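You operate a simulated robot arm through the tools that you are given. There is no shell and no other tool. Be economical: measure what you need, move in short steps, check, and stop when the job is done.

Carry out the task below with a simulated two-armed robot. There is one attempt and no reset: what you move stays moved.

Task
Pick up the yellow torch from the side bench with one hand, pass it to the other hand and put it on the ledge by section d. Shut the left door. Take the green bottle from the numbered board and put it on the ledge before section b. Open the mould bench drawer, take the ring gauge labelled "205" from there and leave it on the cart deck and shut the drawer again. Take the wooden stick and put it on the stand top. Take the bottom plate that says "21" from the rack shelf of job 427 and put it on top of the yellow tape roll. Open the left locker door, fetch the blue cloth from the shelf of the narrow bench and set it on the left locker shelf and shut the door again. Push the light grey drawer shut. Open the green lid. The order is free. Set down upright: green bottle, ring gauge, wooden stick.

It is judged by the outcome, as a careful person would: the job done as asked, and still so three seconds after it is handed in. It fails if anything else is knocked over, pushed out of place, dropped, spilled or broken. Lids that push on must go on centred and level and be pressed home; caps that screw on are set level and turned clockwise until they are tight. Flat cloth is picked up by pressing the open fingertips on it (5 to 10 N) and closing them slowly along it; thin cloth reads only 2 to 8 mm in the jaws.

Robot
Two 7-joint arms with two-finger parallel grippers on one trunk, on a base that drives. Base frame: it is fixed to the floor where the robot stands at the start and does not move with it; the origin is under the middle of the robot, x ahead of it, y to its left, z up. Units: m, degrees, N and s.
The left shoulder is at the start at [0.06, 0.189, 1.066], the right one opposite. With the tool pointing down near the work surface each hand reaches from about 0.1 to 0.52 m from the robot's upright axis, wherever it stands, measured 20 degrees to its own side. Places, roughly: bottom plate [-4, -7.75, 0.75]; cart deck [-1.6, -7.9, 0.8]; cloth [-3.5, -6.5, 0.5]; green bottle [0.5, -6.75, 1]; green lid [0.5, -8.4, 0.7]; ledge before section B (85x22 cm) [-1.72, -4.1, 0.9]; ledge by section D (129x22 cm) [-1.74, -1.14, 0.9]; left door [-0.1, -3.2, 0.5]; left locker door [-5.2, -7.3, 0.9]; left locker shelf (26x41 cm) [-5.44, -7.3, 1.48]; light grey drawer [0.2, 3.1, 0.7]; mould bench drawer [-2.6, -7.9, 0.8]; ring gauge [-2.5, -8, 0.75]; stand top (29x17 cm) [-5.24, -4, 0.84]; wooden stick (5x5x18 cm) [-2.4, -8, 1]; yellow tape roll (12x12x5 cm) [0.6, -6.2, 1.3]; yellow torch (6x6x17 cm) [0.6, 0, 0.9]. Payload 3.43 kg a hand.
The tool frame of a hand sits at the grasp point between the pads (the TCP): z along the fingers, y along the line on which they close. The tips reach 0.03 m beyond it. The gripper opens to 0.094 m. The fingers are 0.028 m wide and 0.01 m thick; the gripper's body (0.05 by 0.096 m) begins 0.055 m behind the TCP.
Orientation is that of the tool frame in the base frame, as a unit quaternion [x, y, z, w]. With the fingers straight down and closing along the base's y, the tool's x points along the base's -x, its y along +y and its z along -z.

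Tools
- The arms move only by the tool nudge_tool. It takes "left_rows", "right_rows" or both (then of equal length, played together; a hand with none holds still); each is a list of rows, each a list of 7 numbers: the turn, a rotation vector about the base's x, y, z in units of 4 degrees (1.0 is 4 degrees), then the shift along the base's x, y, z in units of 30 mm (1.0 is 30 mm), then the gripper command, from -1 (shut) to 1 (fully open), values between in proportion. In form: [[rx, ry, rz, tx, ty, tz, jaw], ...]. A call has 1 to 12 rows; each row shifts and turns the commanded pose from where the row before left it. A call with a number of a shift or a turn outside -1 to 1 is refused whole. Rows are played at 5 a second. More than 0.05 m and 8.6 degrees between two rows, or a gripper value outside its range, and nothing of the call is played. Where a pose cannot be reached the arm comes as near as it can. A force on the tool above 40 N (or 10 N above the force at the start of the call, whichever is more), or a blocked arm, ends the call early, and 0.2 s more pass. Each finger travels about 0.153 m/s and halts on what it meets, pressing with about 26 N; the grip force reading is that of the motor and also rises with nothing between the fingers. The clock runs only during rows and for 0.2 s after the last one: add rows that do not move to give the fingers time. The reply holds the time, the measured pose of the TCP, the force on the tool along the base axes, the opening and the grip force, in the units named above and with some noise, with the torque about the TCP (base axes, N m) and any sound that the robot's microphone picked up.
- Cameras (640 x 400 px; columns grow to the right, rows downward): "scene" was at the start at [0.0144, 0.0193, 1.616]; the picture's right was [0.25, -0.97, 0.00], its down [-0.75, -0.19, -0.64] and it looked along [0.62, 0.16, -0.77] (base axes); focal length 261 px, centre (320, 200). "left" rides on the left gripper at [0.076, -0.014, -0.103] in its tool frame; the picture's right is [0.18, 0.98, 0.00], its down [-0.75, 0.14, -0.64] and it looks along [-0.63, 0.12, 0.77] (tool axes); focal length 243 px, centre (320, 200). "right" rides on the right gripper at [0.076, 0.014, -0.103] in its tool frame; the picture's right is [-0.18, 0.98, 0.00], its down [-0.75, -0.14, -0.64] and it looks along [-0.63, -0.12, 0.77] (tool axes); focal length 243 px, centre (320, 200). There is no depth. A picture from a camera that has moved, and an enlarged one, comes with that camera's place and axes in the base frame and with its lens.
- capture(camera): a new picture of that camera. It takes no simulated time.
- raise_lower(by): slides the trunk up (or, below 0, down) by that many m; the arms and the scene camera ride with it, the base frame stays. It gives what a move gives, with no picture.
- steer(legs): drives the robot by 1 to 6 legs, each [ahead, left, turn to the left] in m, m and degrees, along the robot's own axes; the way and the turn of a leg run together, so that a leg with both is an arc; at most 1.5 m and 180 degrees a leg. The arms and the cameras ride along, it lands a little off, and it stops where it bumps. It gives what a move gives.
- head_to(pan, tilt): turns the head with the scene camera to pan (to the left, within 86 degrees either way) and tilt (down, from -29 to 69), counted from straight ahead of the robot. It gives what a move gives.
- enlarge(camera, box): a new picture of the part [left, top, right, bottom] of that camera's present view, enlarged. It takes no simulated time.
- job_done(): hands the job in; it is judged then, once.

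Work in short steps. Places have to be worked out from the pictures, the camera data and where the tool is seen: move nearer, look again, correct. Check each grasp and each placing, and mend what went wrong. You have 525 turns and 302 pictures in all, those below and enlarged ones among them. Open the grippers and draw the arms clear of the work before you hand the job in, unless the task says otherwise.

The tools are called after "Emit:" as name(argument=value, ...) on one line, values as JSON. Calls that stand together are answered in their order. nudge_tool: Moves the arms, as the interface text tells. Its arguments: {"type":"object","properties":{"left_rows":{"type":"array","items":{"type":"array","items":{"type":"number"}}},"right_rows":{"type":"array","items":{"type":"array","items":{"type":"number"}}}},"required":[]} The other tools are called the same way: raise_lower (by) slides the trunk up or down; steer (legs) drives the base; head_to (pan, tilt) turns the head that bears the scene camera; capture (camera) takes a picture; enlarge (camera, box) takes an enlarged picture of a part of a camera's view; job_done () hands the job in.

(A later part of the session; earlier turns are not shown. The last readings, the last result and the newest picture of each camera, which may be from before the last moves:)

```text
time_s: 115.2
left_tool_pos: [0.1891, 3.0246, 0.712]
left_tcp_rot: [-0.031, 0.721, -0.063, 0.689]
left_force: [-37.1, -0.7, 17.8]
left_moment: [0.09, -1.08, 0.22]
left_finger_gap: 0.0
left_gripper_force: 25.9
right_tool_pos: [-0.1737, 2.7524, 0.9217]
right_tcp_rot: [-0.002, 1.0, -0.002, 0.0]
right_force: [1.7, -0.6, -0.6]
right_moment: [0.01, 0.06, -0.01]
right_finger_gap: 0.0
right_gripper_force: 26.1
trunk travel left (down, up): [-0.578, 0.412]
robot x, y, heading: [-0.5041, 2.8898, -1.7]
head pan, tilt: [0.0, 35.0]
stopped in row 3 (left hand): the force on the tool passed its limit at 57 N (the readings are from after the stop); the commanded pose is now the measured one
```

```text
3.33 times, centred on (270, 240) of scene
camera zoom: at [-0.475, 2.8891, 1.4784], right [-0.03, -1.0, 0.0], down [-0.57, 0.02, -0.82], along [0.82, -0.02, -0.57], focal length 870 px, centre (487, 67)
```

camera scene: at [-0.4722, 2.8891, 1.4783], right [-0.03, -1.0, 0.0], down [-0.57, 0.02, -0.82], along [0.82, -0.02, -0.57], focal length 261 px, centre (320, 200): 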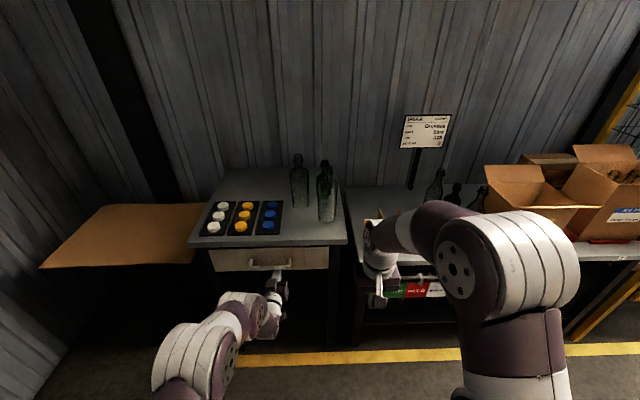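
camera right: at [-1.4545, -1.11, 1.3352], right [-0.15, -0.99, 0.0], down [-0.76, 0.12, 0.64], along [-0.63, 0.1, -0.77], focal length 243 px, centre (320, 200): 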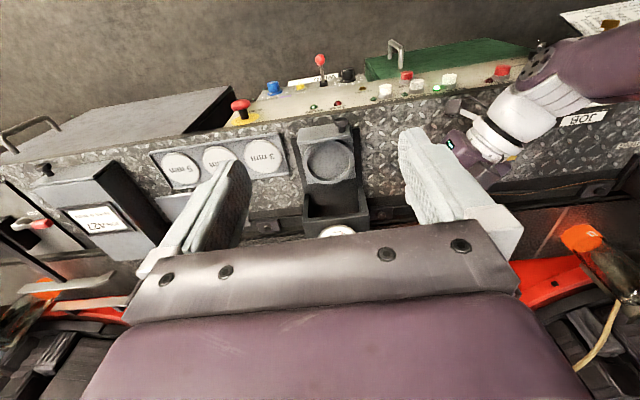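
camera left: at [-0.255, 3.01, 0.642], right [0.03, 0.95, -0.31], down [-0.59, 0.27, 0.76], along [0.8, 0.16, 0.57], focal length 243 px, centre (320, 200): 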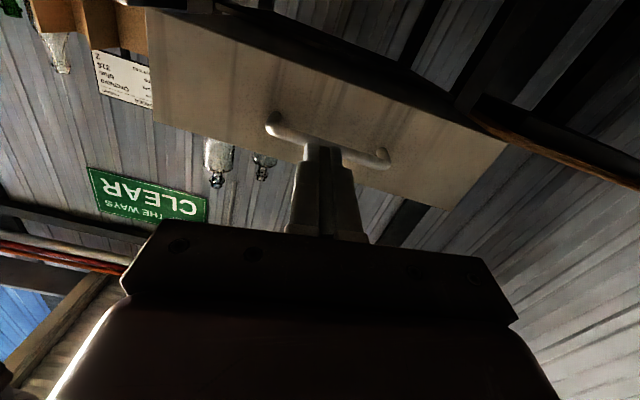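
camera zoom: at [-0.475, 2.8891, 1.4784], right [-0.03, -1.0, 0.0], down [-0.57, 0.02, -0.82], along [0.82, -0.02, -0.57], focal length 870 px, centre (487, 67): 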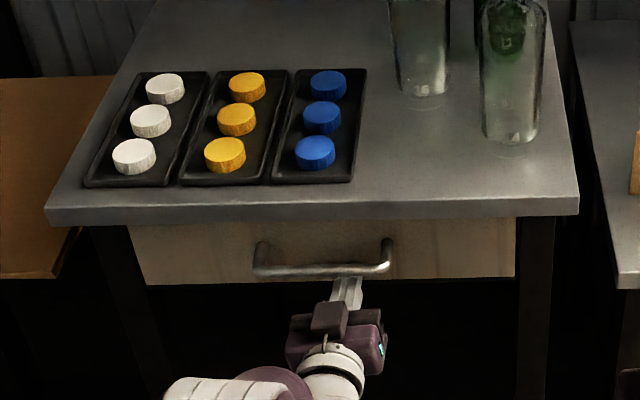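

Firm stop reached; drawer flush. Withdraw and verify.

Emit:
nudge_tool(left_rows=[[0, 0, 0, -1, 0, 0, -1], [0, 0, 0, -1, 0, 0, -1], [0, 0, 0, -1, 0, 0, -1], [0, 0, 0, -1, 0, 0, -1]])

Emit:
steer(legs=[[-0.4, 0, 0]])

Emit:
enlarge(camera="scene", box=[200, 100, 400, 260])

```text
time_s: 116.2
left_tool_pos: [0.0696, 3.0249, 0.7116]
left_tcp_rot: [-0.031, 0.722, -0.065, 0.688]
left_force: [0.4, 0.6, -0.4]
left_moment: [0.01, 0.0, -0.01]
left_finger_gap: 0.0
left_gripper_force: 25.6
right_tool_pos: [-0.1726, 2.7526, 0.9208]
right_tcp_rot: [-0.002, 1.0, -0.001, 0.0]
right_force: [0.6, 0.1, -0.9]
right_moment: [0.0, -0.02, -0.01]
right_finger_gap: 0.0
right_gripper_force: 25.7
trunk travel left (down, up): [-0.578, 0.412]
robot x, y, heading: [-0.504, 2.8874, -1.8]
head pan, tilt: [0.0, 35.0]
```

```text
time_s: 118.7
left_tool_pos: [-0.323, 3.0375, 0.7107]
left_tcp_rot: [-0.032, 0.722, -0.063, 0.688]
left_force: [-0.3, 1.2, 0.1]
left_moment: [0.01, -0.01, 0.01]
left_finger_gap: 0.0004
left_gripper_force: 26.5
right_tool_pos: [-0.5645, 2.7639, 0.9217]
right_tcp_rot: [-0.004, 1.0, 0.0, 0.0]
right_force: [-1.1, -0.3, 0.4]
right_moment: [0.0, 0.01, 0.03]
right_finger_gap: 0.0
right_gripper_force: 26.0
trunk travel left (down, up): [-0.578, 0.412]
robot x, y, heading: [-0.8947, 2.8985, -1.5]
head pan, tilt: [0.0, 35.0]
```

```text
2.50 times, centred on (300, 180) of scene
camera zoom: at [-0.8673, 2.9004, 1.4784], right [-0.03, -1.0, 0.0], down [-0.57, 0.02, -0.82], along [0.82, -0.02, -0.57], focal length 653 px, centre (370, 250)
```

zoom: 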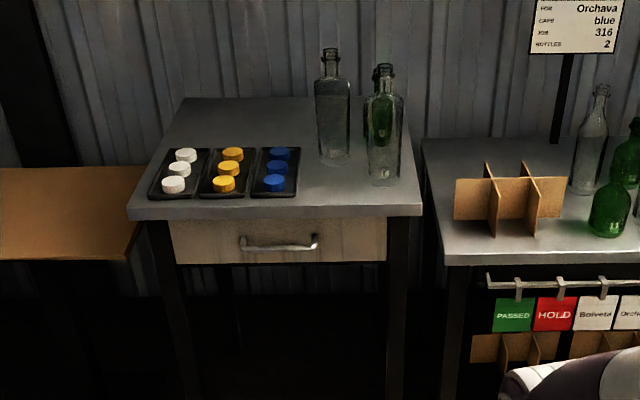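

Drawer shut. Now drive south toward the left door at (-0.1, -3.2).

Emit:
steer(legs=[[0, 0, -88.5], [1.45, 0.25, 0], [1.5, 0, 0], [1.4, 0, 0]])

Emit:
head_to(pan=20, tilt=25)

Emit:
capture(camera="scene")

```text
time_s: 143.4
left_tool_pos: [-0.6309, -2.0316, 0.71]
left_tcp_rot: [0.482, 0.539, -0.526, 0.448]
left_force: [-0.1, 0.7, 1.2]
left_moment: [0.0, 0.0, -0.01]
left_finger_gap: 0.0
left_gripper_force: 26.0
right_tool_pos: [-0.91, -1.7961, 0.9206]
right_tcp_rot: [0.696, 0.718, 0.0, -0.001]
right_force: [0.8, 0.0, 1.0]
right_moment: [-0.02, 0.01, 0.0]
right_finger_gap: 0.0
right_gripper_force: 25.7
trunk travel left (down, up): [-0.578, 0.412]
robot x, y, heading: [-0.78, -1.4616, -90.2]
head pan, tilt: [0.0, 35.0]
```

```text
time_s: 144.3
left_tool_pos: [-0.6312, -2.0311, 0.7101]
left_tcp_rot: [0.482, 0.538, -0.526, 0.448]
left_force: [-0.1, -0.5, -0.7]
left_moment: [-0.01, 0.01, -0.03]
left_finger_gap: 0.0
left_gripper_force: 26.1
right_tool_pos: [-0.9098, -1.7969, 0.9207]
right_tcp_rot: [0.696, 0.718, 0.0, -0.001]
right_force: [0.9, -0.2, 0.3]
right_moment: [-0.03, 0.0, 0.03]
right_finger_gap: 0.0
right_gripper_force: 26.1
trunk travel left (down, up): [-0.578, 0.412]
robot x, y, heading: [-0.7804, -1.4642, -90.5]
head pan, tilt: [20.0, 25.0]
```

```text
247 pictures are left
camera scene: at [-0.7498, -1.4898, 1.4941], right [-0.94, -0.34, 0.0], down [-0.14, 0.4, -0.91], along [0.31, -0.85, -0.42], focal length 261 px, centre (320, 200)
```

scene: 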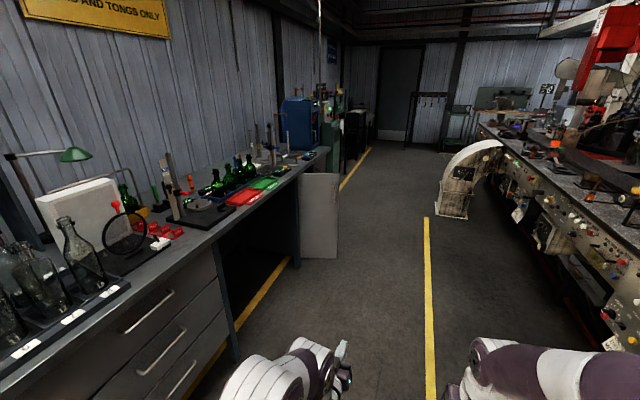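

The left door stands open ~90° at y≈-3.25, spanning x≈0.05 to -0.27. Move closer and turn toward it for another look.

Emit:
steer(legs=[[1.1, 0, 0], [0, 0, 45]])

Emit:
head_to(pan=0, tilt=35)

Emit:
capture(camera="scene")

```text
time_s: 151.9
left_tool_pos: [-0.2751, -2.8427, 0.7095]
left_tcp_rot: [0.24, 0.682, -0.316, 0.614]
left_force: [0.3, -0.5, -0.1]
left_moment: [-0.01, -0.03, 0.03]
left_finger_gap: 0.0
left_gripper_force: 26.4
right_tool_pos: [-0.6393, -2.8717, 0.9211]
right_tcp_rot: [0.371, 0.929, 0.0, -0.001]
right_force: [-0.1, 0.1, 0.1]
right_moment: [0.03, 0.01, 0.0]
right_finger_gap: 0.0002
right_gripper_force: 25.6
trunk travel left (down, up): [-0.578, 0.412]
robot x, y, heading: [-0.7834, -2.5466, -45.5]
head pan, tilt: [20.0, 25.0]
```

```text
time_s: 152.7
left_tool_pos: [-0.2764, -2.8428, 0.7116]
left_tcp_rot: [0.241, 0.682, -0.316, 0.614]
left_force: [0.2, 0.0, -0.1]
left_moment: [0.01, 0.04, 0.01]
left_finger_gap: 0.0
left_gripper_force: 25.7
right_tool_pos: [-0.6389, -2.8729, 0.9213]
right_tcp_rot: [0.37, 0.929, -0.001, -0.001]
right_force: [-0.5, 0.4, -0.8]
right_moment: [0.0, 0.04, 0.0]
right_finger_gap: 0.0
right_gripper_force: 25.8
trunk travel left (down, up): [-0.578, 0.412]
robot x, y, heading: [-0.7835, -2.5468, -45.6]
head pan, tilt: [0.0, 35.0]
```

```text
246 pictures are left
camera scene: at [-0.7629, -2.5652, 1.4784], right [-0.71, -0.7, 0.0], down [-0.4, 0.41, -0.82], along [0.58, -0.58, -0.57], focal length 261 px, centre (320, 200)
```

scene: 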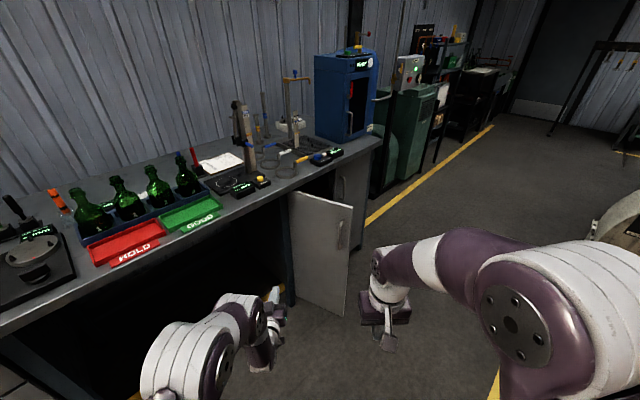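

Door is open ~70°: hinge ≈(0.10,-3.21), free edge ≈(-0.20,-3.32), handle near z≈0.68. I'll lower so the fist pushes below the handle, and drive toward it.

Emit:
raise_lower(by=-0.2)

Emit:
steer(legs=[[0.26, -0.14, 0]])

Emit:
capture(camera="scene")

```text
time_s: 154.9
left_tool_pos: [-0.2767, -2.8433, 0.51]
left_tcp_rot: [0.24, 0.682, -0.315, 0.615]
left_force: [0.2, -0.3, -0.3]
left_moment: [0.0, 0.02, 0.0]
left_finger_gap: 0.0002
left_gripper_force: 26.0
right_tool_pos: [-0.6393, -2.8724, 0.7206]
right_tcp_rot: [0.371, 0.929, -0.002, -0.001]
right_force: [-0.4, 0.0, 0.8]
right_moment: [0.01, 0.03, -0.02]
right_finger_gap: 0.0
right_gripper_force: 25.2
trunk travel left (down, up): [-0.378, 0.612]
robot x, y, heading: [-0.7825, -2.543, -45.7]
head pan, tilt: [0.0, 35.0]
```

```text
time_s: 156.9
left_tool_pos: [-0.1934, -3.1279, 0.5096]
left_tcp_rot: [0.242, 0.681, -0.317, 0.614]
left_force: [0.2, -0.2, -1.0]
left_moment: [0.0, -0.07, 0.01]
left_finger_gap: 0.0002
left_gripper_force: 26.0
right_tool_pos: [-0.5566, -3.1567, 0.7217]
right_tcp_rot: [0.373, 0.928, 0.001, 0.0]
right_force: [0.2, -0.4, 0.5]
right_moment: [0.04, -0.02, -0.02]
right_finger_gap: 0.0002
right_gripper_force: 25.5
trunk travel left (down, up): [-0.378, 0.612]
robot x, y, heading: [-0.7006, -2.828, -45.6]
head pan, tilt: [0.0, 35.0]
```

```text
245 pictures are left
camera scene: at [-0.6793, -2.8496, 1.2784], right [-0.72, -0.7, 0.0], down [-0.4, 0.41, -0.82], along [0.57, -0.59, -0.57], focal length 261 px, centre (320, 200)
```

scene: 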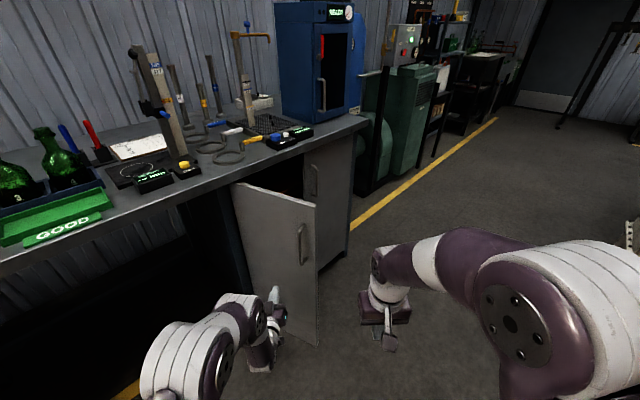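

Contact is imminent. Push with the base toward -y with a little +x.

Emit:
steer(legs=[[0.16, -0.12, 0]])

Emit:
capture(camera="scene")

```text
time_s: 158.5
left_tool_pos: [-0.168, -3.3296, 0.5094]
left_tcp_rot: [0.241, 0.682, -0.316, 0.614]
left_force: [-0.2, -0.4, 1.1]
left_moment: [0.0, -0.01, 0.0]
left_finger_gap: 0.0
left_gripper_force: 26.4
right_tool_pos: [-0.5328, -3.3587, 0.7215]
right_tcp_rot: [0.372, 0.928, 0.001, -0.001]
right_force: [0.2, -1.0, 0.2]
right_moment: [0.02, -0.04, -0.02]
right_finger_gap: 0.0001
right_gripper_force: 26.0
trunk travel left (down, up): [-0.378, 0.612]
robot x, y, heading: [-0.6739, -3.0319, -45.6]
head pan, tilt: [0.0, 35.0]
```

```text
244 pictures are left
camera scene: at [-0.6543, -3.0514, 1.2783], right [-0.71, -0.7, 0.0], down [-0.4, 0.41, -0.82], along [0.57, -0.58, -0.57], focal length 261 px, centre (320, 200)
```

scene: 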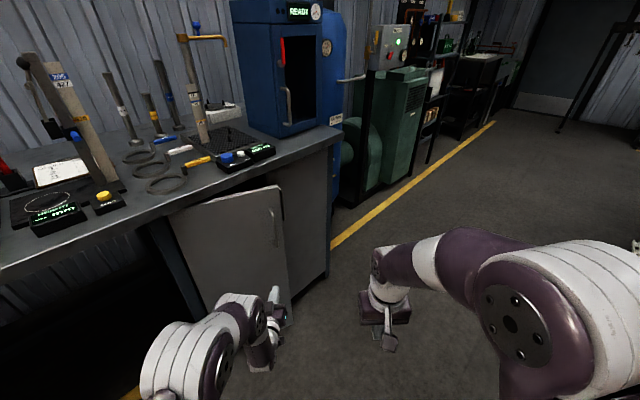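

Emit:
steer(legs=[[0.16, 0.03, 0]])

Emit:
capture(camera="scene")

```text
time_s: 159.9
left_tool_pos: [-0.0337, -3.4226, 0.5086]
left_tcp_rot: [0.243, 0.681, -0.317, 0.614]
left_force: [0.1, 0.9, 0.9]
left_moment: [0.01, -0.03, -0.02]
left_finger_gap: 0.0
left_gripper_force: 25.9
right_tool_pos: [-0.3986, -3.4521, 0.7206]
right_tcp_rot: [0.371, 0.929, 0.0, -0.001]
right_force: [-0.4, 0.3, 0.4]
right_moment: [0.04, 0.02, -0.01]
right_finger_gap: 0.0
right_gripper_force: 25.6
trunk travel left (down, up): [-0.378, 0.612]
robot x, y, heading: [-0.5399, -3.1278, -45.3]
head pan, tilt: [0.0, 35.0]
```

```text
243 pictures are left
camera scene: at [-0.5199, -3.1447, 1.2783], right [-0.71, -0.7, 0.0], down [-0.4, 0.41, -0.82], along [0.57, -0.59, -0.57], focal length 261 px, centre (320, 200)
```

scene: 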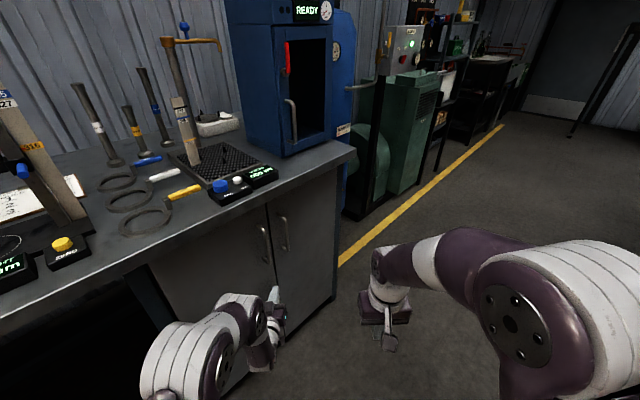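

Nearly shut. Push with the arm in +x until a firm stop.

Emit:
nudge_tool(left_rows=[[0, 0, 0, 0.5, -0.1, 0, -1], [0, 0, 0, 0.5, -0.1, 0, -1], [0, 0, 0, 0.5, 0, 0, -1], [0, 0, 0, 0.5, 0, 0, -1], [0, 0, 0, 0.5, 0, 0, -1]])

Emit:
enlarge(camera="scene", box=[120, 130, 380, 330])

```text
time_s: 160.5
left_tool_pos: [-0.0136, -3.4288, 0.5109]
left_tcp_rot: [0.245, 0.68, -0.319, 0.613]
left_force: [-11.0, 7.0, 7.6]
left_moment: [-0.18, -0.35, 0.0]
left_finger_gap: 0.0
left_gripper_force: 25.8
right_tool_pos: [-0.3984, -3.4519, 0.7218]
right_tcp_rot: [0.372, 0.928, -0.001, 0.0]
right_force: [-0.6, -0.1, -0.6]
right_moment: [0.02, 0.04, 0.02]
right_finger_gap: 0.0
right_gripper_force: 26.0
trunk travel left (down, up): [-0.378, 0.612]
robot x, y, heading: [-0.5404, -3.1253, -45.3]
head pan, tilt: [0.0, 35.0]
stopped in row 2 (left hand): the force on the tool passed its limit at 51 N (the readings are from after the stop); the commanded pose is now the measured one
```

```text
2.00 times, centred on (250, 230) of scene
camera zoom: at [-0.5221, -3.1433, 1.2786], right [-0.71, -0.7, 0.0], down [-0.4, 0.41, -0.82], along [0.57, -0.59, -0.57], focal length 522 px, centre (460, 140)
```

zoom: 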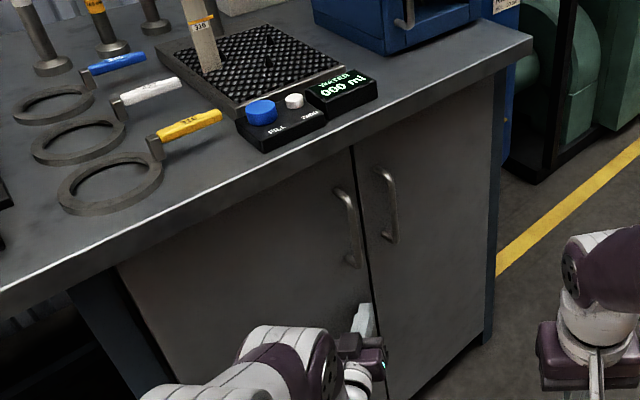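

Door shut against a firm stop. Withdraw and verify from a distance.

Emit:
nudge_tool(left_rows=[[0, 0, 0, -1, 0, 0, -1], [0, 0, 0, -1, 0.5, 0, -1], [0, 0, 0, -1, 0.5, 0, -1], [0, 0, 0, -1, 0.5, 0, -1]])

Emit:
steer(legs=[[-0.35, -0.1, 0]])

Emit:
capture(camera="scene")

```text
time_s: 161.5
left_tool_pos: [-0.1323, -3.3832, 0.5107]
left_tcp_rot: [0.245, 0.681, -0.319, 0.612]
left_force: [0.1, -0.3, 0.4]
left_moment: [-0.01, 0.01, 0.0]
left_finger_gap: 0.0003
left_gripper_force: 25.4
right_tool_pos: [-0.3984, -3.4525, 0.7221]
right_tcp_rot: [0.371, 0.929, 0.0, -0.001]
right_force: [0.0, 0.3, 0.3]
right_moment: [0.0, 0.01, -0.03]
right_finger_gap: 0.0001
right_gripper_force: 26.1
trunk travel left (down, up): [-0.378, 0.612]
robot x, y, heading: [-0.5413, -3.123, -45.4]
head pan, tilt: [0.0, 35.0]
```

```text
time_s: 163.8
left_tool_pos: [-0.4457, -3.2065, 0.5102]
left_tcp_rot: [0.246, 0.68, -0.318, 0.613]
left_force: [-1.0, 0.8, 0.3]
left_moment: [-0.01, -0.01, 0.01]
left_finger_gap: 0.0
left_gripper_force: 26.3
right_tool_pos: [-0.7122, -3.2721, 0.7209]
right_tcp_rot: [0.372, 0.928, -0.002, 0.0]
right_force: [0.0, -0.3, -0.8]
right_moment: [-0.01, 0.01, 0.02]
right_finger_gap: 0.0
right_gripper_force: 25.9
trunk travel left (down, up): [-0.378, 0.612]
robot x, y, heading: [-0.8539, -2.9455, -45.5]
head pan, tilt: [0.0, 35.0]
```

```text
241 pictures are left
camera scene: at [-0.8343, -2.9656, 1.2784], right [-0.72, -0.7, 0.0], down [-0.4, 0.41, -0.82], along [0.57, -0.59, -0.57], focal length 261 px, centre (320, 200)
```

scene: 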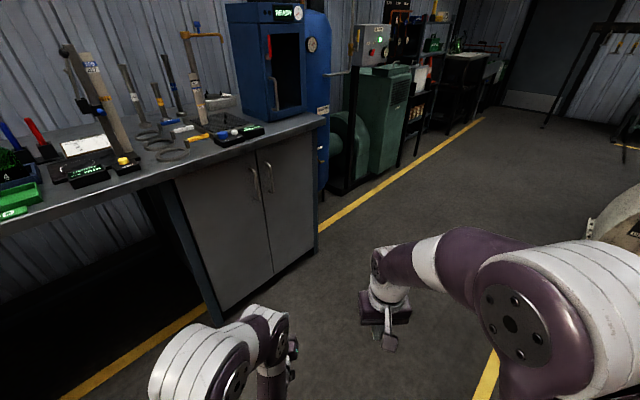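

Door is shut. Drive on toward the numbered board at (0.5, -6.75), raising the trunk.

Emit:
steer(legs=[[0, 0, -44.5], [1.45, 0.3, 0], [1.4, 0, 0]])

Emit:
raise_lower(by=0.4)

Emit:
head_to(pan=30, tilt=25)

Emit:
capture(camera="scene")

```text
time_s: 179.4
left_tool_pos: [-0.3593, -6.1774, 0.5101]
left_tcp_rot: [0.474, 0.547, -0.518, 0.456]
left_force: [-0.2, 0.3, -0.1]
left_moment: [0.01, 0.03, 0.03]
left_finger_gap: 0.0
left_gripper_force: 26.5
right_tool_pos: [-0.6008, -6.0495, 0.7199]
right_tcp_rot: [0.682, 0.731, 0.0, -0.001]
right_force: [-0.4, -0.2, 0.6]
right_moment: [0.0, 0.0, 0.0]
right_finger_gap: 0.0
right_gripper_force: 26.2
trunk travel left (down, up): [-0.378, 0.612]
robot x, y, heading: [-0.4855, -5.7111, -88.3]
head pan, tilt: [0.0, 35.0]
```

```text
time_s: 183.3
left_tool_pos: [-0.3598, -6.1787, 0.9116]
left_tcp_rot: [0.474, 0.547, -0.518, 0.457]
left_force: [-0.4, -0.1, -0.2]
left_moment: [0.01, 0.0, -0.02]
left_finger_gap: 0.0
left_gripper_force: 26.0
right_tool_pos: [-0.6011, -6.0487, 1.1225]
right_tcp_rot: [0.682, 0.731, 0.0, -0.001]
right_force: [-0.5, 0.3, -0.9]
right_moment: [0.01, 0.02, -0.04]
right_finger_gap: 0.0
right_gripper_force: 26.2
trunk travel left (down, up): [-0.778, 0.212]
robot x, y, heading: [-0.4851, -5.7089, -88.2]
head pan, tilt: [0.0, 35.0]
```

```text
time_s: 184.2
left_tool_pos: [-0.3595, -6.1796, 0.9093]
left_tcp_rot: [0.475, 0.546, -0.518, 0.456]
left_force: [-0.5, 0.4, -0.9]
left_moment: [0.02, 0.0, 0.02]
left_finger_gap: 0.0
left_gripper_force: 26.3
right_tool_pos: [-0.6011, -6.0489, 1.1201]
right_tcp_rot: [0.682, 0.732, 0.0, -0.001]
right_force: [-0.4, 1.1, 0.8]
right_moment: [0.0, -0.02, 0.0]
right_finger_gap: 0.0003
right_gripper_force: 25.8
trunk travel left (down, up): [-0.778, 0.212]
robot x, y, heading: [-0.4843, -5.7061, -87.8]
head pan, tilt: [30.0, 25.0]
```

```text
240 pictures are left
camera scene: at [-0.4386, -5.7293, 1.6941], right [-0.85, -0.53, 0.0], down [-0.22, 0.36, -0.91], along [0.48, -0.77, -0.42], focal length 261 px, centre (320, 200)
```

scene: 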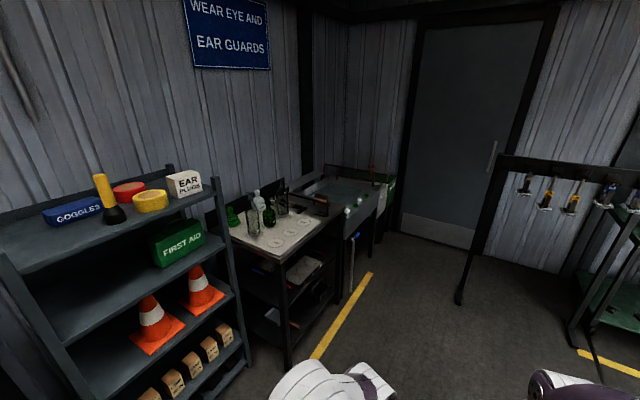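

I see the shelf unit (yellow tape roll on top), the numbered board with bottles, and the sink/green lid beyond. Move level with the board and face it.

Emit:
steer(legs=[[0.95, 0, 0], [0, 0, 88]])

Emit:
head_to(pan=0, tilt=30)

Emit:
capture(camera="scene")

```text
time_s: 192.9
left_tool_pos: [0.0165, -6.5498, 0.9106]
left_tcp_rot: [-0.031, 0.723, -0.063, 0.688]
left_force: [-0.9, 0.4, 0.6]
left_moment: [0.02, -0.01, -0.01]
left_finger_gap: 0.0
left_gripper_force: 25.5
right_tool_pos: [-0.125, -6.7846, 1.1217]
right_tcp_rot: [-0.009, 1.0, 0.0, -0.001]
right_force: [0.2, 0.9, 1.1]
right_moment: [0.02, -0.01, 0.01]
right_finger_gap: 0.0
right_gripper_force: 26.3
trunk travel left (down, up): [-0.778, 0.212]
robot x, y, heading: [-0.4574, -6.6508, -0.9]
head pan, tilt: [30.0, 25.0]
```

```text
time_s: 193.8
left_tool_pos: [0.0176, -6.55, 0.9101]
left_tcp_rot: [-0.032, 0.723, -0.063, 0.687]
left_force: [0.3, 0.3, 0.6]
left_moment: [-0.01, 0.05, 0.03]
left_finger_gap: 0.0
left_gripper_force: 25.9
right_tool_pos: [-0.125, -6.7846, 1.121]
right_tcp_rot: [-0.008, 1.0, -0.001, -0.001]
right_force: [-0.1, -0.4, 0.2]
right_moment: [-0.02, 0.02, 0.03]
right_finger_gap: 0.0002
right_gripper_force: 25.5
trunk travel left (down, up): [-0.778, 0.212]
robot x, y, heading: [-0.4533, -6.6552, -1.1]
head pan, tilt: [0.0, 30.0]
```

```text
239 pictures are left
camera scene: at [-0.4253, -6.6516, 1.6862], right [-0.02, -1.0, 0.0], down [-0.5, 0.01, -0.87], along [0.87, -0.01, -0.5], focal length 261 px, centre (320, 200)
```

scene: 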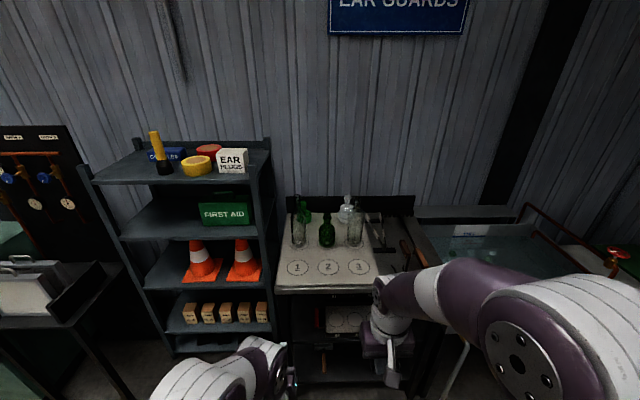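

Emit:
enlarge(camera="scene", box=[265, 170, 435, 300])

```text
3.08 times, centred on (350, 235) of scene
camera zoom: at [-0.4253, -6.6516, 1.6862], right [-0.02, -1.0, 0.0], down [-0.5, 0.01, -0.87], along [0.87, -0.01, -0.5], focal length 804 px, centre (228, 92)
```

zoom: 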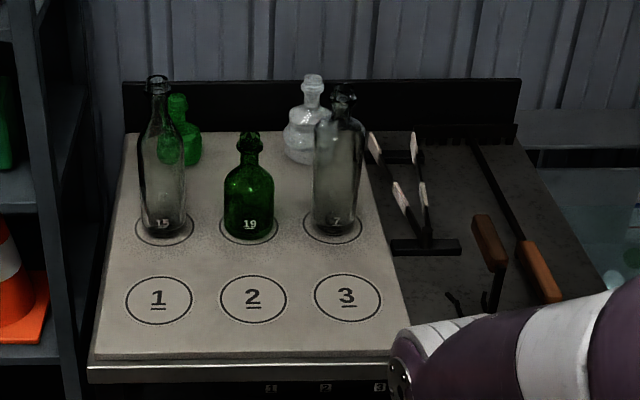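

The target is the short green bottle (19), base about (0.50, -6.69), neck around z 1.05. I'll use the right hand from above; first fold the left hand back to pointing down.

Emit:
nudge_tool(left_rows=[[0, 1, 0, -0.5, 0.1, 0.5, -1], [0, 1, 0, -0.5, 0.1, 0.5, -1], [0, 1, 0, -0.5, 0.1, 0.5, -1], [0, 1, 0, -0.5, 0.1, 0.5, -1], [0, 1, 0, -0.5, 0.1, 0.5, -1], [0, 1, 0, -0.5, 0.1, 0.5, -1], [0, 1, 0, -0.2, 0.1, 0.5, -1], [0, 1, 0, 0, 0.1, 0.5, -1], [0, 1, 0, 0, 0.1, 0.5, -1], [0, 1, 0, 0, 0.1, 0.5, 1], [0, 1, 0, 0, 0.1, 0.5, 1], [0, 1, 0, 0, 0.1, 0.5, 1]], right_rows=[[0, 0, 0, 0, 0, 0, 1], [0, 0, 0, 0, 0, 0, 1], [0, 0, 0, 0, 0, 0, 1], [0, 0, 0, 0, 0, 0, 1], [0, 0, 0, 0, 0, 0, 1], [0, 0, 0, 0, 0, 0, 1], [0, 0, 0, 0, 0, 0, 1], [0, 0, 0, 0, 0, 0, 1], [0, 0, 0, 0, 0, 0, 1], [0, 0, 0, 0, 0, 0, 1], [0, 0, 0, 0, 0, 0, 1], [0, 0, 0, 0, 0, 0, 1]])

Emit:
nudge_tool(left_rows=[[0, 1, 0, 0, 0, 0, 1], [0, 1, 0, 0, 0, 0, 1], [0, 1, 0, 0, 0, 0, 1], [0, 1, 0, 0, 0, 0, 1], [0, 1, 0, 0, 0, 0, 1], [0, 1, 0, 0, 0, 0, 1], [0, 1, 0, 0, 0, 0, 1], [0, 1, 0, 0, 0, 0, 1], [0, 1, 0, 0, 0, 0, 1], [0, 1, 0, 0, 0, 0, 1]])

```text
time_s: 196.4
left_tool_pos: [-0.0819, -6.5133, 1.0908]
left_tcp_rot: [-0.053, 0.94, -0.044, 0.333]
left_force: [0.0, -0.7, 0.2]
left_moment: [0.0, 0.04, 0.01]
left_finger_gap: 0.0941
left_gripper_force: 0.0
right_tool_pos: [-0.1252, -6.7849, 1.1214]
right_tcp_rot: [-0.009, 1.0, 0.0, 0.0]
right_force: [-0.2, 0.1, 0.2]
right_moment: [-0.01, 0.03, 0.02]
right_finger_gap: 0.094
right_gripper_force: 0.0
trunk travel left (down, up): [-0.778, 0.212]
robot x, y, heading: [-0.4559, -6.65, -0.9]
head pan, tilt: [0.0, 30.0]
```

```text
time_s: 198.6
left_tool_pos: [-0.0734, -6.502, 1.0936]
left_tcp_rot: [-0.068, 0.979, 0.0, 0.191]
left_force: [0.3, -0.1, 0.3]
left_moment: [0.0, 0.0, 0.01]
left_finger_gap: 0.094
left_gripper_force: 0.0
left hand out of reach, approached as far as the arm can: row 4, 5, 6, 7, 8, 9
right_tool_pos: [-0.125, -6.7863, 1.1208]
right_tcp_rot: [-0.009, 1.0, -0.001, -0.001]
right_force: [-0.5, 0.3, -0.5]
right_moment: [0.02, -0.02, 0.03]
right_finger_gap: 0.0939
right_gripper_force: 0.0
trunk travel left (down, up): [-0.778, 0.212]
robot x, y, heading: [-0.4555, -6.6523, -1.1]
head pan, tilt: [0.0, 30.0]
```

Emit:
nudge_tool(left_rows=[[0, 0, 0, -0.5, 0.3, -0.7, 1], [0, 0, 0, -0.5, 0.3, -0.7, 1], [0, 0, 0, -0.5, 0.3, -0.7, 1], [0, 0, 0, 0, 0.3, 0, 1]])

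Emit:
raise_lower(by=0.15)

```text
time_s: 199.6
left_tool_pos: [-0.122, -6.4672, 1.0278]
left_tcp_rot: [-0.066, 0.984, -0.005, 0.167]
left_force: [0.1, -0.4, 0.6]
left_moment: [-0.03, 0.01, 0.02]
left_finger_gap: 0.094
left_gripper_force: 0.2
right_tool_pos: [-0.1242, -6.7845, 1.1204]
right_tcp_rot: [-0.007, 1.0, -0.001, -0.001]
right_force: [0.6, 0.7, -0.2]
right_moment: [0.01, 0.02, 0.04]
right_finger_gap: 0.094
right_gripper_force: 0.1
trunk travel left (down, up): [-0.778, 0.212]
robot x, y, heading: [-0.4569, -6.6499, -1.1]
head pan, tilt: [0.0, 30.0]
```

```text
time_s: 201.4
left_tool_pos: [-0.1224, -6.4667, 1.179]
left_tcp_rot: [-0.066, 0.984, -0.004, 0.166]
left_force: [0.1, -0.2, 0.1]
left_moment: [0.0, 0.0, 0.0]
left_finger_gap: 0.0939
left_gripper_force: 0.1
right_tool_pos: [-0.1234, -6.7852, 1.2704]
right_tcp_rot: [-0.008, 1.0, -0.002, -0.001]
right_force: [-0.2, 0.2, 0.3]
right_moment: [0.0, 0.0, -0.02]
right_finger_gap: 0.094
right_gripper_force: 0.0
trunk travel left (down, up): [-0.928, 0.062]
robot x, y, heading: [-0.4567, -6.6504, -1.1]
head pan, tilt: [0.0, 30.0]
```

Emit:
nudge_tool(left_rows=[[0, 1, 0, -0.5, 0, 0, 1], [0, 1, 0, -0.5, 0, 0, 1], [0, 1, 0, -0.5, 0, 0, 1], [0, 1, 0, -0.5, 0, 0, 1], [0, 0.7, 1, -0.5, 0, 0, 1], [0, 0, 1, -0.5, 0, 0, 1]])

Emit:
steer(legs=[[0.38, 0.11, 0]])

Emit:
capture(camera="scene")

Emit:
capture(camera="right")

```text
time_s: 202.8
left_tool_pos: [-0.1955, -6.4605, 1.1771]
left_tcp_rot: [-0.135, 0.99, 0.021, 0.043]
left_force: [-0.6, 0.5, -0.5]
left_moment: [0.02, 0.01, -0.05]
left_finger_gap: 0.0939
left_gripper_force: 0.1
left hand out of reach, approached as far as the arm can: row 3, 4
right_tool_pos: [-0.1263, -6.7849, 1.2709]
right_tcp_rot: [-0.008, 1.0, -0.001, -0.001]
right_force: [0.4, 0.2, 0.8]
right_moment: [0.02, -0.01, -0.04]
right_finger_gap: 0.0938
right_gripper_force: 0.1
trunk travel left (down, up): [-0.928, 0.062]
robot x, y, heading: [-0.4553, -6.651, -1.1]
head pan, tilt: [0.0, 30.0]
```

```text
time_s: 205.2
left_tool_pos: [0.1849, -6.3552, 1.1786]
left_tcp_rot: [-0.141, 0.989, 0.022, 0.045]
left_force: [-0.5, 0.7, -0.5]
left_moment: [0.0, -0.01, 0.05]
left_finger_gap: 0.094
left_gripper_force: 0.0
right_tool_pos: [0.2557, -6.6793, 1.2716]
right_tcp_rot: [-0.012, 1.0, -0.001, 0.0]
right_force: [0.0, -0.9, 0.4]
right_moment: [0.01, 0.01, -0.03]
right_finger_gap: 0.0938
right_gripper_force: 0.1
trunk travel left (down, up): [-0.928, 0.062]
robot x, y, heading: [-0.0749, -6.5502, -0.3]
head pan, tilt: [0.0, 30.0]
```

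```text
237 pictures are left
camera scene: at [-0.0462, -6.5477, 1.8362], right [-0.01, -1.0, 0.0], down [-0.5, 0.0, -0.87], along [0.87, -0.01, -0.5], focal length 261 px, centre (320, 200)
```

scene: 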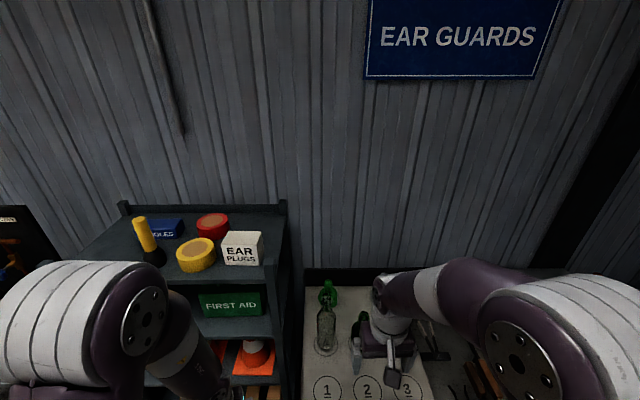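

```text
236 pictures are left
camera right: at [0.1794, -6.6656, 1.3731], right [0.16, 0.99, 0.0], down [0.76, -0.12, 0.64], along [0.63, -0.1, -0.77], focal length 243 px, centre (320, 200)
```

right: 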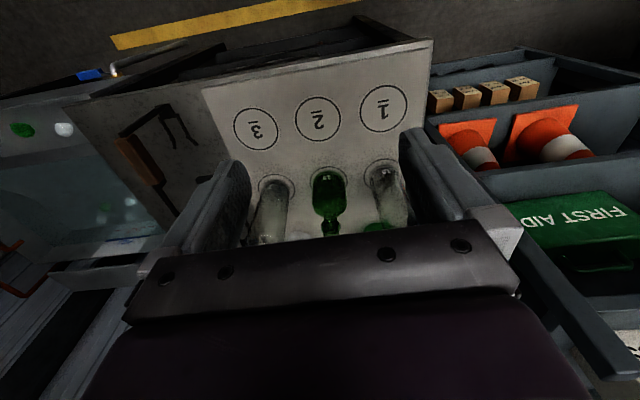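

Bottle base triangulates to (0.514, -6.70, 0.89), top z≈1.07. Drive 0.1 m closer and move the right hand above it.

Emit:
steer(legs=[[0.1, 0, 0]])

Emit:
nudge_tool(right_rows=[[0, 0, 0, 1, 0, 0, 1], [0, 0, 0, 1, 0, 0, 1], [0, 0, 0, 1, -0.3, 0, 1], [0, 0, 0, 1, -0.3, -0.3, 1], [0, 0, 0, 0.8, 0, -0.4, 1]])

Emit:
capture(camera="right")

Emit:
capture(camera="scene")

```text
time_s: 206.4
left_tool_pos: [0.2821, -6.3548, 1.1779]
left_tcp_rot: [-0.139, 0.989, 0.021, 0.045]
left_force: [-0.3, -0.5, 0.2]
left_moment: [-0.04, -0.03, -0.01]
left_finger_gap: 0.0939
left_gripper_force: 0.1
right_tool_pos: [0.3526, -6.68, 1.272]
right_tcp_rot: [-0.012, 1.0, -0.001, 0.001]
right_force: [0.3, 0.3, 0.2]
right_moment: [-0.01, -0.02, 0.0]
right_finger_gap: 0.0938
right_gripper_force: 0.0
trunk travel left (down, up): [-0.928, 0.062]
robot x, y, heading: [0.0225, -6.5477, -0.6]
head pan, tilt: [0.0, 30.0]
```

```text
time_s: 207.6
left_tool_pos: [0.2847, -6.3559, 1.1787]
left_tcp_rot: [-0.141, 0.989, 0.022, 0.043]
left_force: [0.5, -0.5, -1.0]
left_moment: [-0.01, -0.02, -0.01]
left_finger_gap: 0.0939
left_gripper_force: 0.0
right_tool_pos: [0.5017, -6.6975, 1.2491]
right_tcp_rot: [-0.012, 1.0, -0.001, -0.002]
right_force: [-0.4, -0.2, -0.6]
right_moment: [0.0, -0.02, -0.04]
right_finger_gap: 0.094
right_gripper_force: 0.0
trunk travel left (down, up): [-0.928, 0.062]
robot x, y, heading: [0.0267, -6.5486, -0.7]
head pan, tilt: [0.0, 30.0]
```

```text
235 pictures are left
camera right: at [0.4254, -6.6837, 1.3514], right [0.16, 0.99, 0.0], down [0.76, -0.12, 0.64], along [0.63, -0.1, -0.77], focal length 243 px, centre (320, 200)
```

right: 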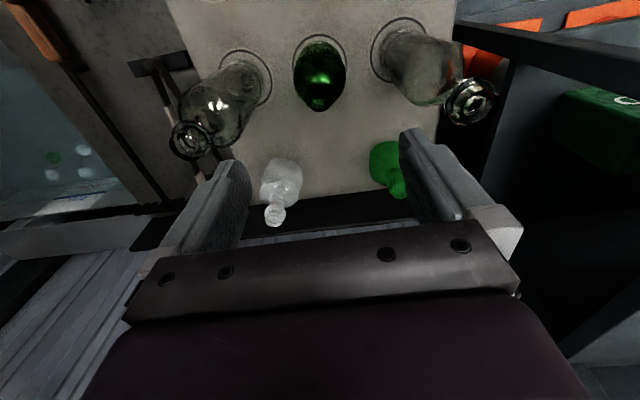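

```text
234 pictures are left
camera scene: at [0.0563, -6.5479, 1.8362], right [-0.01, -1.0, 0.0], down [-0.5, 0.0, -0.87], along [0.87, -0.01, -0.5], focal length 261 px, centre (320, 200)
```

scene: 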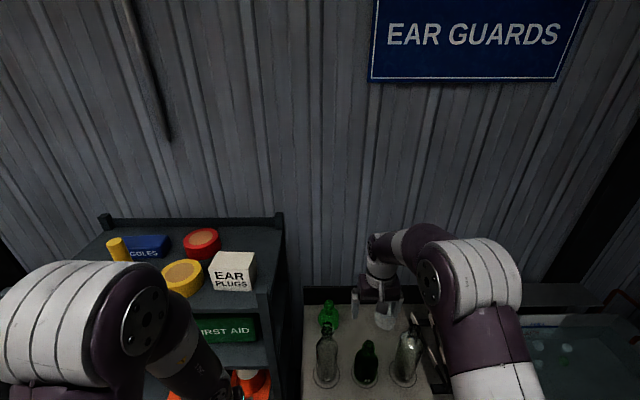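

Emit:
enlarge(camera="right", box=[160, 20, 500, 230])

```text
1.88 times, centred on (330, 125) of right
camera zoom: at [0.4254, -6.6837, 1.3514], right [0.16, 0.99, 0.0], down [0.76, -0.12, 0.64], along [0.63, -0.1, -0.77], focal length 457 px, centre (301, 341)
```

zoom: 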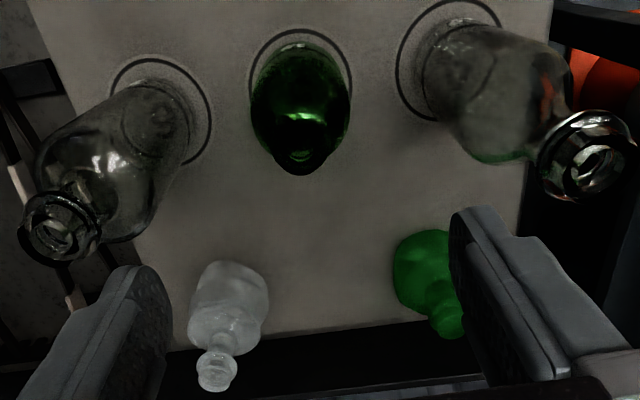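

Bottle 19's mouth is at (0.511, -6.698). Nudge +1 cm x and descend partway.

Emit:
nudge_tool(right_rows=[[0, 0, 0, 0.3, 0, -1, 1], [0, 0, 0, 0, 0, -1, 1], [0, 0, 0, 0, 0, -1, 1], [0, 0, 0, 0, 0, -1, 1], [0, 0, 0, 0, 0, 0, 1]])

Emit:
enlarge(camera="right", box=[160, 20, 500, 230])

```text
time_s: 208.8
left_tool_pos: [0.2841, -6.3564, 1.1784]
left_tcp_rot: [-0.14, 0.989, 0.022, 0.044]
left_force: [-0.7, 0.1, 0.6]
left_moment: [0.01, 0.01, 0.02]
left_finger_gap: 0.0941
left_gripper_force: 0.0
right_tool_pos: [0.509, -6.6981, 1.1295]
right_tcp_rot: [-0.012, 1.0, -0.001, -0.001]
right_force: [-0.3, -0.2, -0.4]
right_moment: [0.0, 0.01, 0.01]
right_finger_gap: 0.0939
right_gripper_force: 0.0
trunk travel left (down, up): [-0.928, 0.062]
robot x, y, heading: [0.0261, -6.5464, -0.3]
head pan, tilt: [0.0, 30.0]
```

```text
1.88 times, centred on (330, 125) of right
camera zoom: at [0.4322, -6.6853, 1.2317], right [0.16, 0.99, 0.0], down [0.76, -0.12, 0.64], along [0.63, -0.1, -0.77], focal length 457 px, centre (301, 341)
```

zoom: 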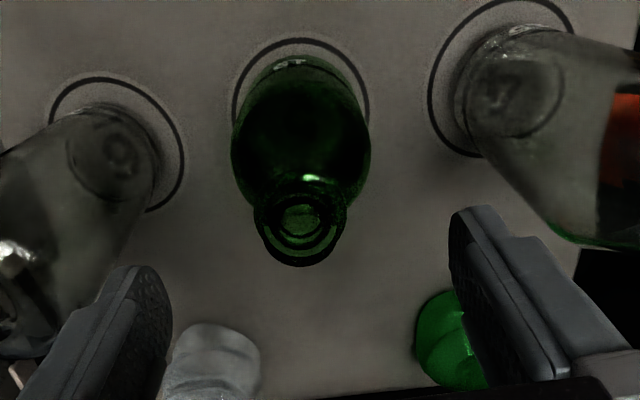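

Mouth ≈(0.515, -6.697, 1.055). Descend to TCP z≈1.037 and close on the neck.

Emit:
nudge_tool(right_rows=[[0, 0, 0, 0.2, 0, -1, 1], [0, 0, 0, 0, 0, -1, 1], [0, 0, 0, 0, 0, -0.7, 1], [0, 0, 0, 0, 0, -0.4, 1], [0, 0, 0, 0, 0, 0, -0.2], [0, 0, 0, 0, 0, 0, -1], [0, 0, 0, 0, 0, 0, -1], [0, 0, 0, 0, 0, 0, -1]])

Emit:
capture(camera="right")

```text
time_s: 210.6
left_tool_pos: [0.282, -6.3559, 1.1786]
left_tcp_rot: [-0.14, 0.989, 0.021, 0.045]
left_force: [-0.1, 0.7, -0.4]
left_moment: [-0.02, 0.01, -0.03]
left_finger_gap: 0.094
left_gripper_force: 0.1
right_tool_pos: [0.5157, -6.698, 1.0396]
right_tcp_rot: [-0.012, 1.0, 0.0, 0.004]
right_force: [8.0, -6.1, 39.2]
right_moment: [-0.41, -0.3, 0.01]
right_finger_gap: 0.0478
right_gripper_force: 26.3
trunk travel left (down, up): [-0.928, 0.062]
robot x, y, heading: [0.0249, -6.5477, -0.6]
head pan, tilt: [0.0, 30.0]
```

```text
231 pictures are left
camera right: at [0.4385, -6.6855, 1.1413], right [0.16, 0.99, 0.0], down [0.75, -0.12, 0.65], along [0.64, -0.1, -0.76], focal length 243 px, centre (320, 200)
```

right: 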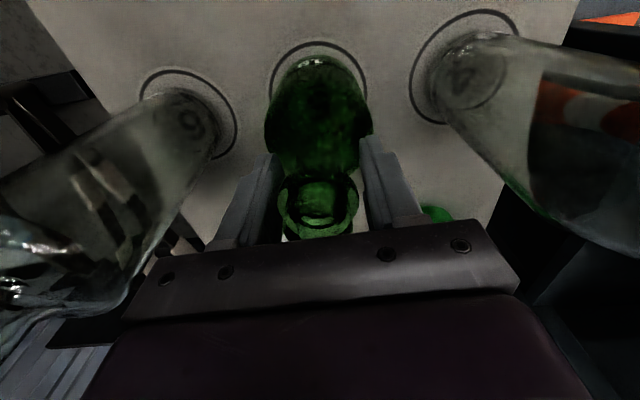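

Fingers wedged on the sloping shoulder (48 mm). Open, raise 15 mm, and regrip on the neck.

Emit:
nudge_tool(right_rows=[[0, 0, 0, 0, 0, 0, 0.6], [0, 0, 0, 0, 0, 0, 0.6], [0, 0, 0, 0, 0, 0.5, 0.6], [0, 0, 0, 0, 0, 0, 0.6], [0, 0, 0, 0, 0, 0, -0.3], [0, 0, 0, 0, 0, 0, -1], [0, 0, 0, 0, 0, 0, -1], [0, 0, 0, 0, 0, 0, -1]])

Emit:
capture(camera="right")

```text
time_s: 212.4
left_tool_pos: [0.2842, -6.3557, 1.1777]
left_tcp_rot: [-0.14, 0.989, 0.022, 0.044]
left_force: [-0.2, -0.5, 0.5]
left_moment: [-0.03, 0.01, 0.0]
left_finger_gap: 0.094
left_gripper_force: 0.1
right_tool_pos: [0.5157, -6.698, 1.0519]
right_tcp_rot: [-0.012, 1.0, -0.001, -0.001]
right_force: [0.0, 0.4, 0.0]
right_moment: [0.02, -0.02, -0.01]
right_finger_gap: 0.0382
right_gripper_force: 26.1
trunk travel left (down, up): [-0.928, 0.062]
robot x, y, heading: [0.0239, -6.55, -0.5]
head pan, tilt: [0.0, 30.0]
```

```text
230 pictures are left
camera right: at [0.4391, -6.6852, 1.1532], right [0.16, 0.99, 0.0], down [0.76, -0.12, 0.64], along [0.63, -0.1, -0.77], focal length 243 px, centre (320, 200)
```

right: 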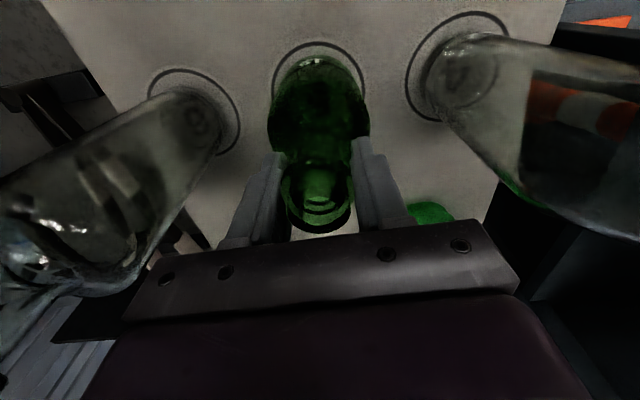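

Gripping 38 mm at the neck/lip with no side load. Lift.

Emit:
nudge_tool(right_rows=[[0, 0, 0, 0, 0, 0.5, -1], [0, 0, 0, 0, 0, 0.5, -1], [0, 0, 0, 0, 0, 1, -1], [0, 0, 0, 0, 0, 1, -1], [0, 0, 0, 0, 0, 1, -1], [0, 0, 0, 0, 0, 1, -1]])

Emit:
capture(camera="right")

```text
time_s: 213.8
left_tool_pos: [0.284, -6.3576, 1.178]
left_tcp_rot: [-0.14, 0.989, 0.023, 0.043]
left_force: [0.0, 0.0, 0.2]
left_moment: [-0.02, -0.01, -0.02]
left_finger_gap: 0.094
left_gripper_force: 0.0
right_tool_pos: [0.5162, -6.697, 1.2046]
right_tcp_rot: [-0.012, 1.0, -0.001, -0.001]
right_force: [0.3, 0.5, -2.6]
right_moment: [-0.03, -0.03, 0.01]
right_finger_gap: 0.0382
right_gripper_force: 26.0
trunk travel left (down, up): [-0.928, 0.062]
robot x, y, heading: [0.0235, -6.5491, -0.5]
head pan, tilt: [0.0, 30.0]
```

```text
229 pictures are left
camera right: at [0.4388, -6.684, 1.3057], right [0.16, 0.99, 0.0], down [0.76, -0.12, 0.64], along [0.63, -0.1, -0.77], focal length 243 px, centre (320, 200)
```

right: 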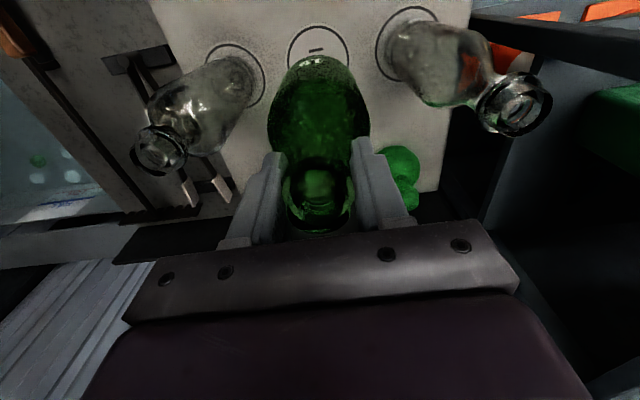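

Bottle held (2.6 N). Retract over the empty front row and back off.

Emit:
nudge_tool(right_rows=[[0, 0, 0, -0.9, 0, 0, -1], [0, 0, 0, -0.9, 0, 0, -1], [0, 0, 0, -0.9, 0, 0.3, -1], [0, 0, 0, -0.9, 0, 0.3, -1]])

Emit:
steer(legs=[[-0.45, -0.05, 0]])

Emit:
head_to(pan=86, tilt=20)

Emit:
capture(camera="scene")

```text
time_s: 214.8
left_tool_pos: [0.2834, -6.3562, 1.1788]
left_tcp_rot: [-0.14, 0.989, 0.021, 0.044]
left_force: [-0.3, 0.3, 0.4]
left_moment: [0.03, 0.0, 0.01]
left_finger_gap: 0.0941
left_gripper_force: 0.1
right_tool_pos: [0.4071, -6.6957, 1.2202]
right_tcp_rot: [-0.012, 1.0, -0.001, 0.0]
right_force: [-1.2, 0.8, -3.6]
right_moment: [0.0, -0.01, 0.01]
right_finger_gap: 0.0382
right_gripper_force: 25.6
trunk travel left (down, up): [-0.928, 0.062]
robot x, y, heading: [0.024, -6.5495, -1.0]
head pan, tilt: [0.0, 30.0]
```

```text
time_s: 217.5
left_tool_pos: [-0.1696, -6.4002, 1.177]
left_tcp_rot: [-0.141, 0.989, 0.021, 0.043]
left_force: [0.1, 0.3, -0.1]
left_moment: [-0.01, 0.06, 0.01]
left_finger_gap: 0.0941
left_gripper_force: 0.0
right_tool_pos: [-0.044, -6.7402, 1.2195]
right_tcp_rot: [-0.014, 1.0, -0.001, -0.001]
right_force: [0.5, -0.6, -3.2]
right_moment: [0.02, -0.05, -0.01]
right_finger_gap: 0.0381
right_gripper_force: 25.9
trunk travel left (down, up): [-0.928, 0.062]
robot x, y, heading: [-0.4297, -6.5928, -0.7]
head pan, tilt: [0.0, 30.0]
```

```text
time_s: 219.1
left_tool_pos: [-0.1712, -6.4023, 1.1774]
left_tcp_rot: [-0.142, 0.989, 0.021, 0.044]
left_force: [-0.4, -0.4, -0.3]
left_moment: [-0.02, 0.01, -0.03]
left_finger_gap: 0.094
left_gripper_force: 0.0
right_tool_pos: [-0.0462, -6.7418, 1.2202]
right_tcp_rot: [-0.014, 1.0, -0.001, 0.0]
right_force: [0.1, 0.2, -3.5]
right_moment: [-0.01, 0.01, -0.02]
right_finger_gap: 0.0383
right_gripper_force: 26.7
trunk travel left (down, up): [-0.928, 0.062]
robot x, y, heading: [-0.4296, -6.5919, -0.4]
head pan, tilt: [85.9, 20.0]
```

```text
228 pictures are left
camera scene: at [-0.483, -6.5003, 1.8523], right [1.0, -0.08, 0.0], down [-0.03, -0.34, -0.94], along [0.07, 0.94, -0.34], focal length 261 px, centre (320, 200)
```

scene: 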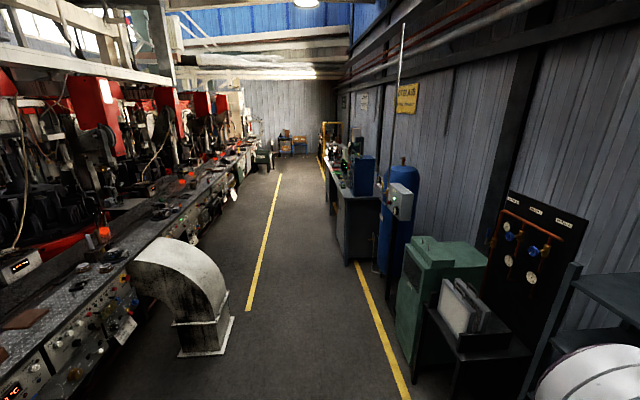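

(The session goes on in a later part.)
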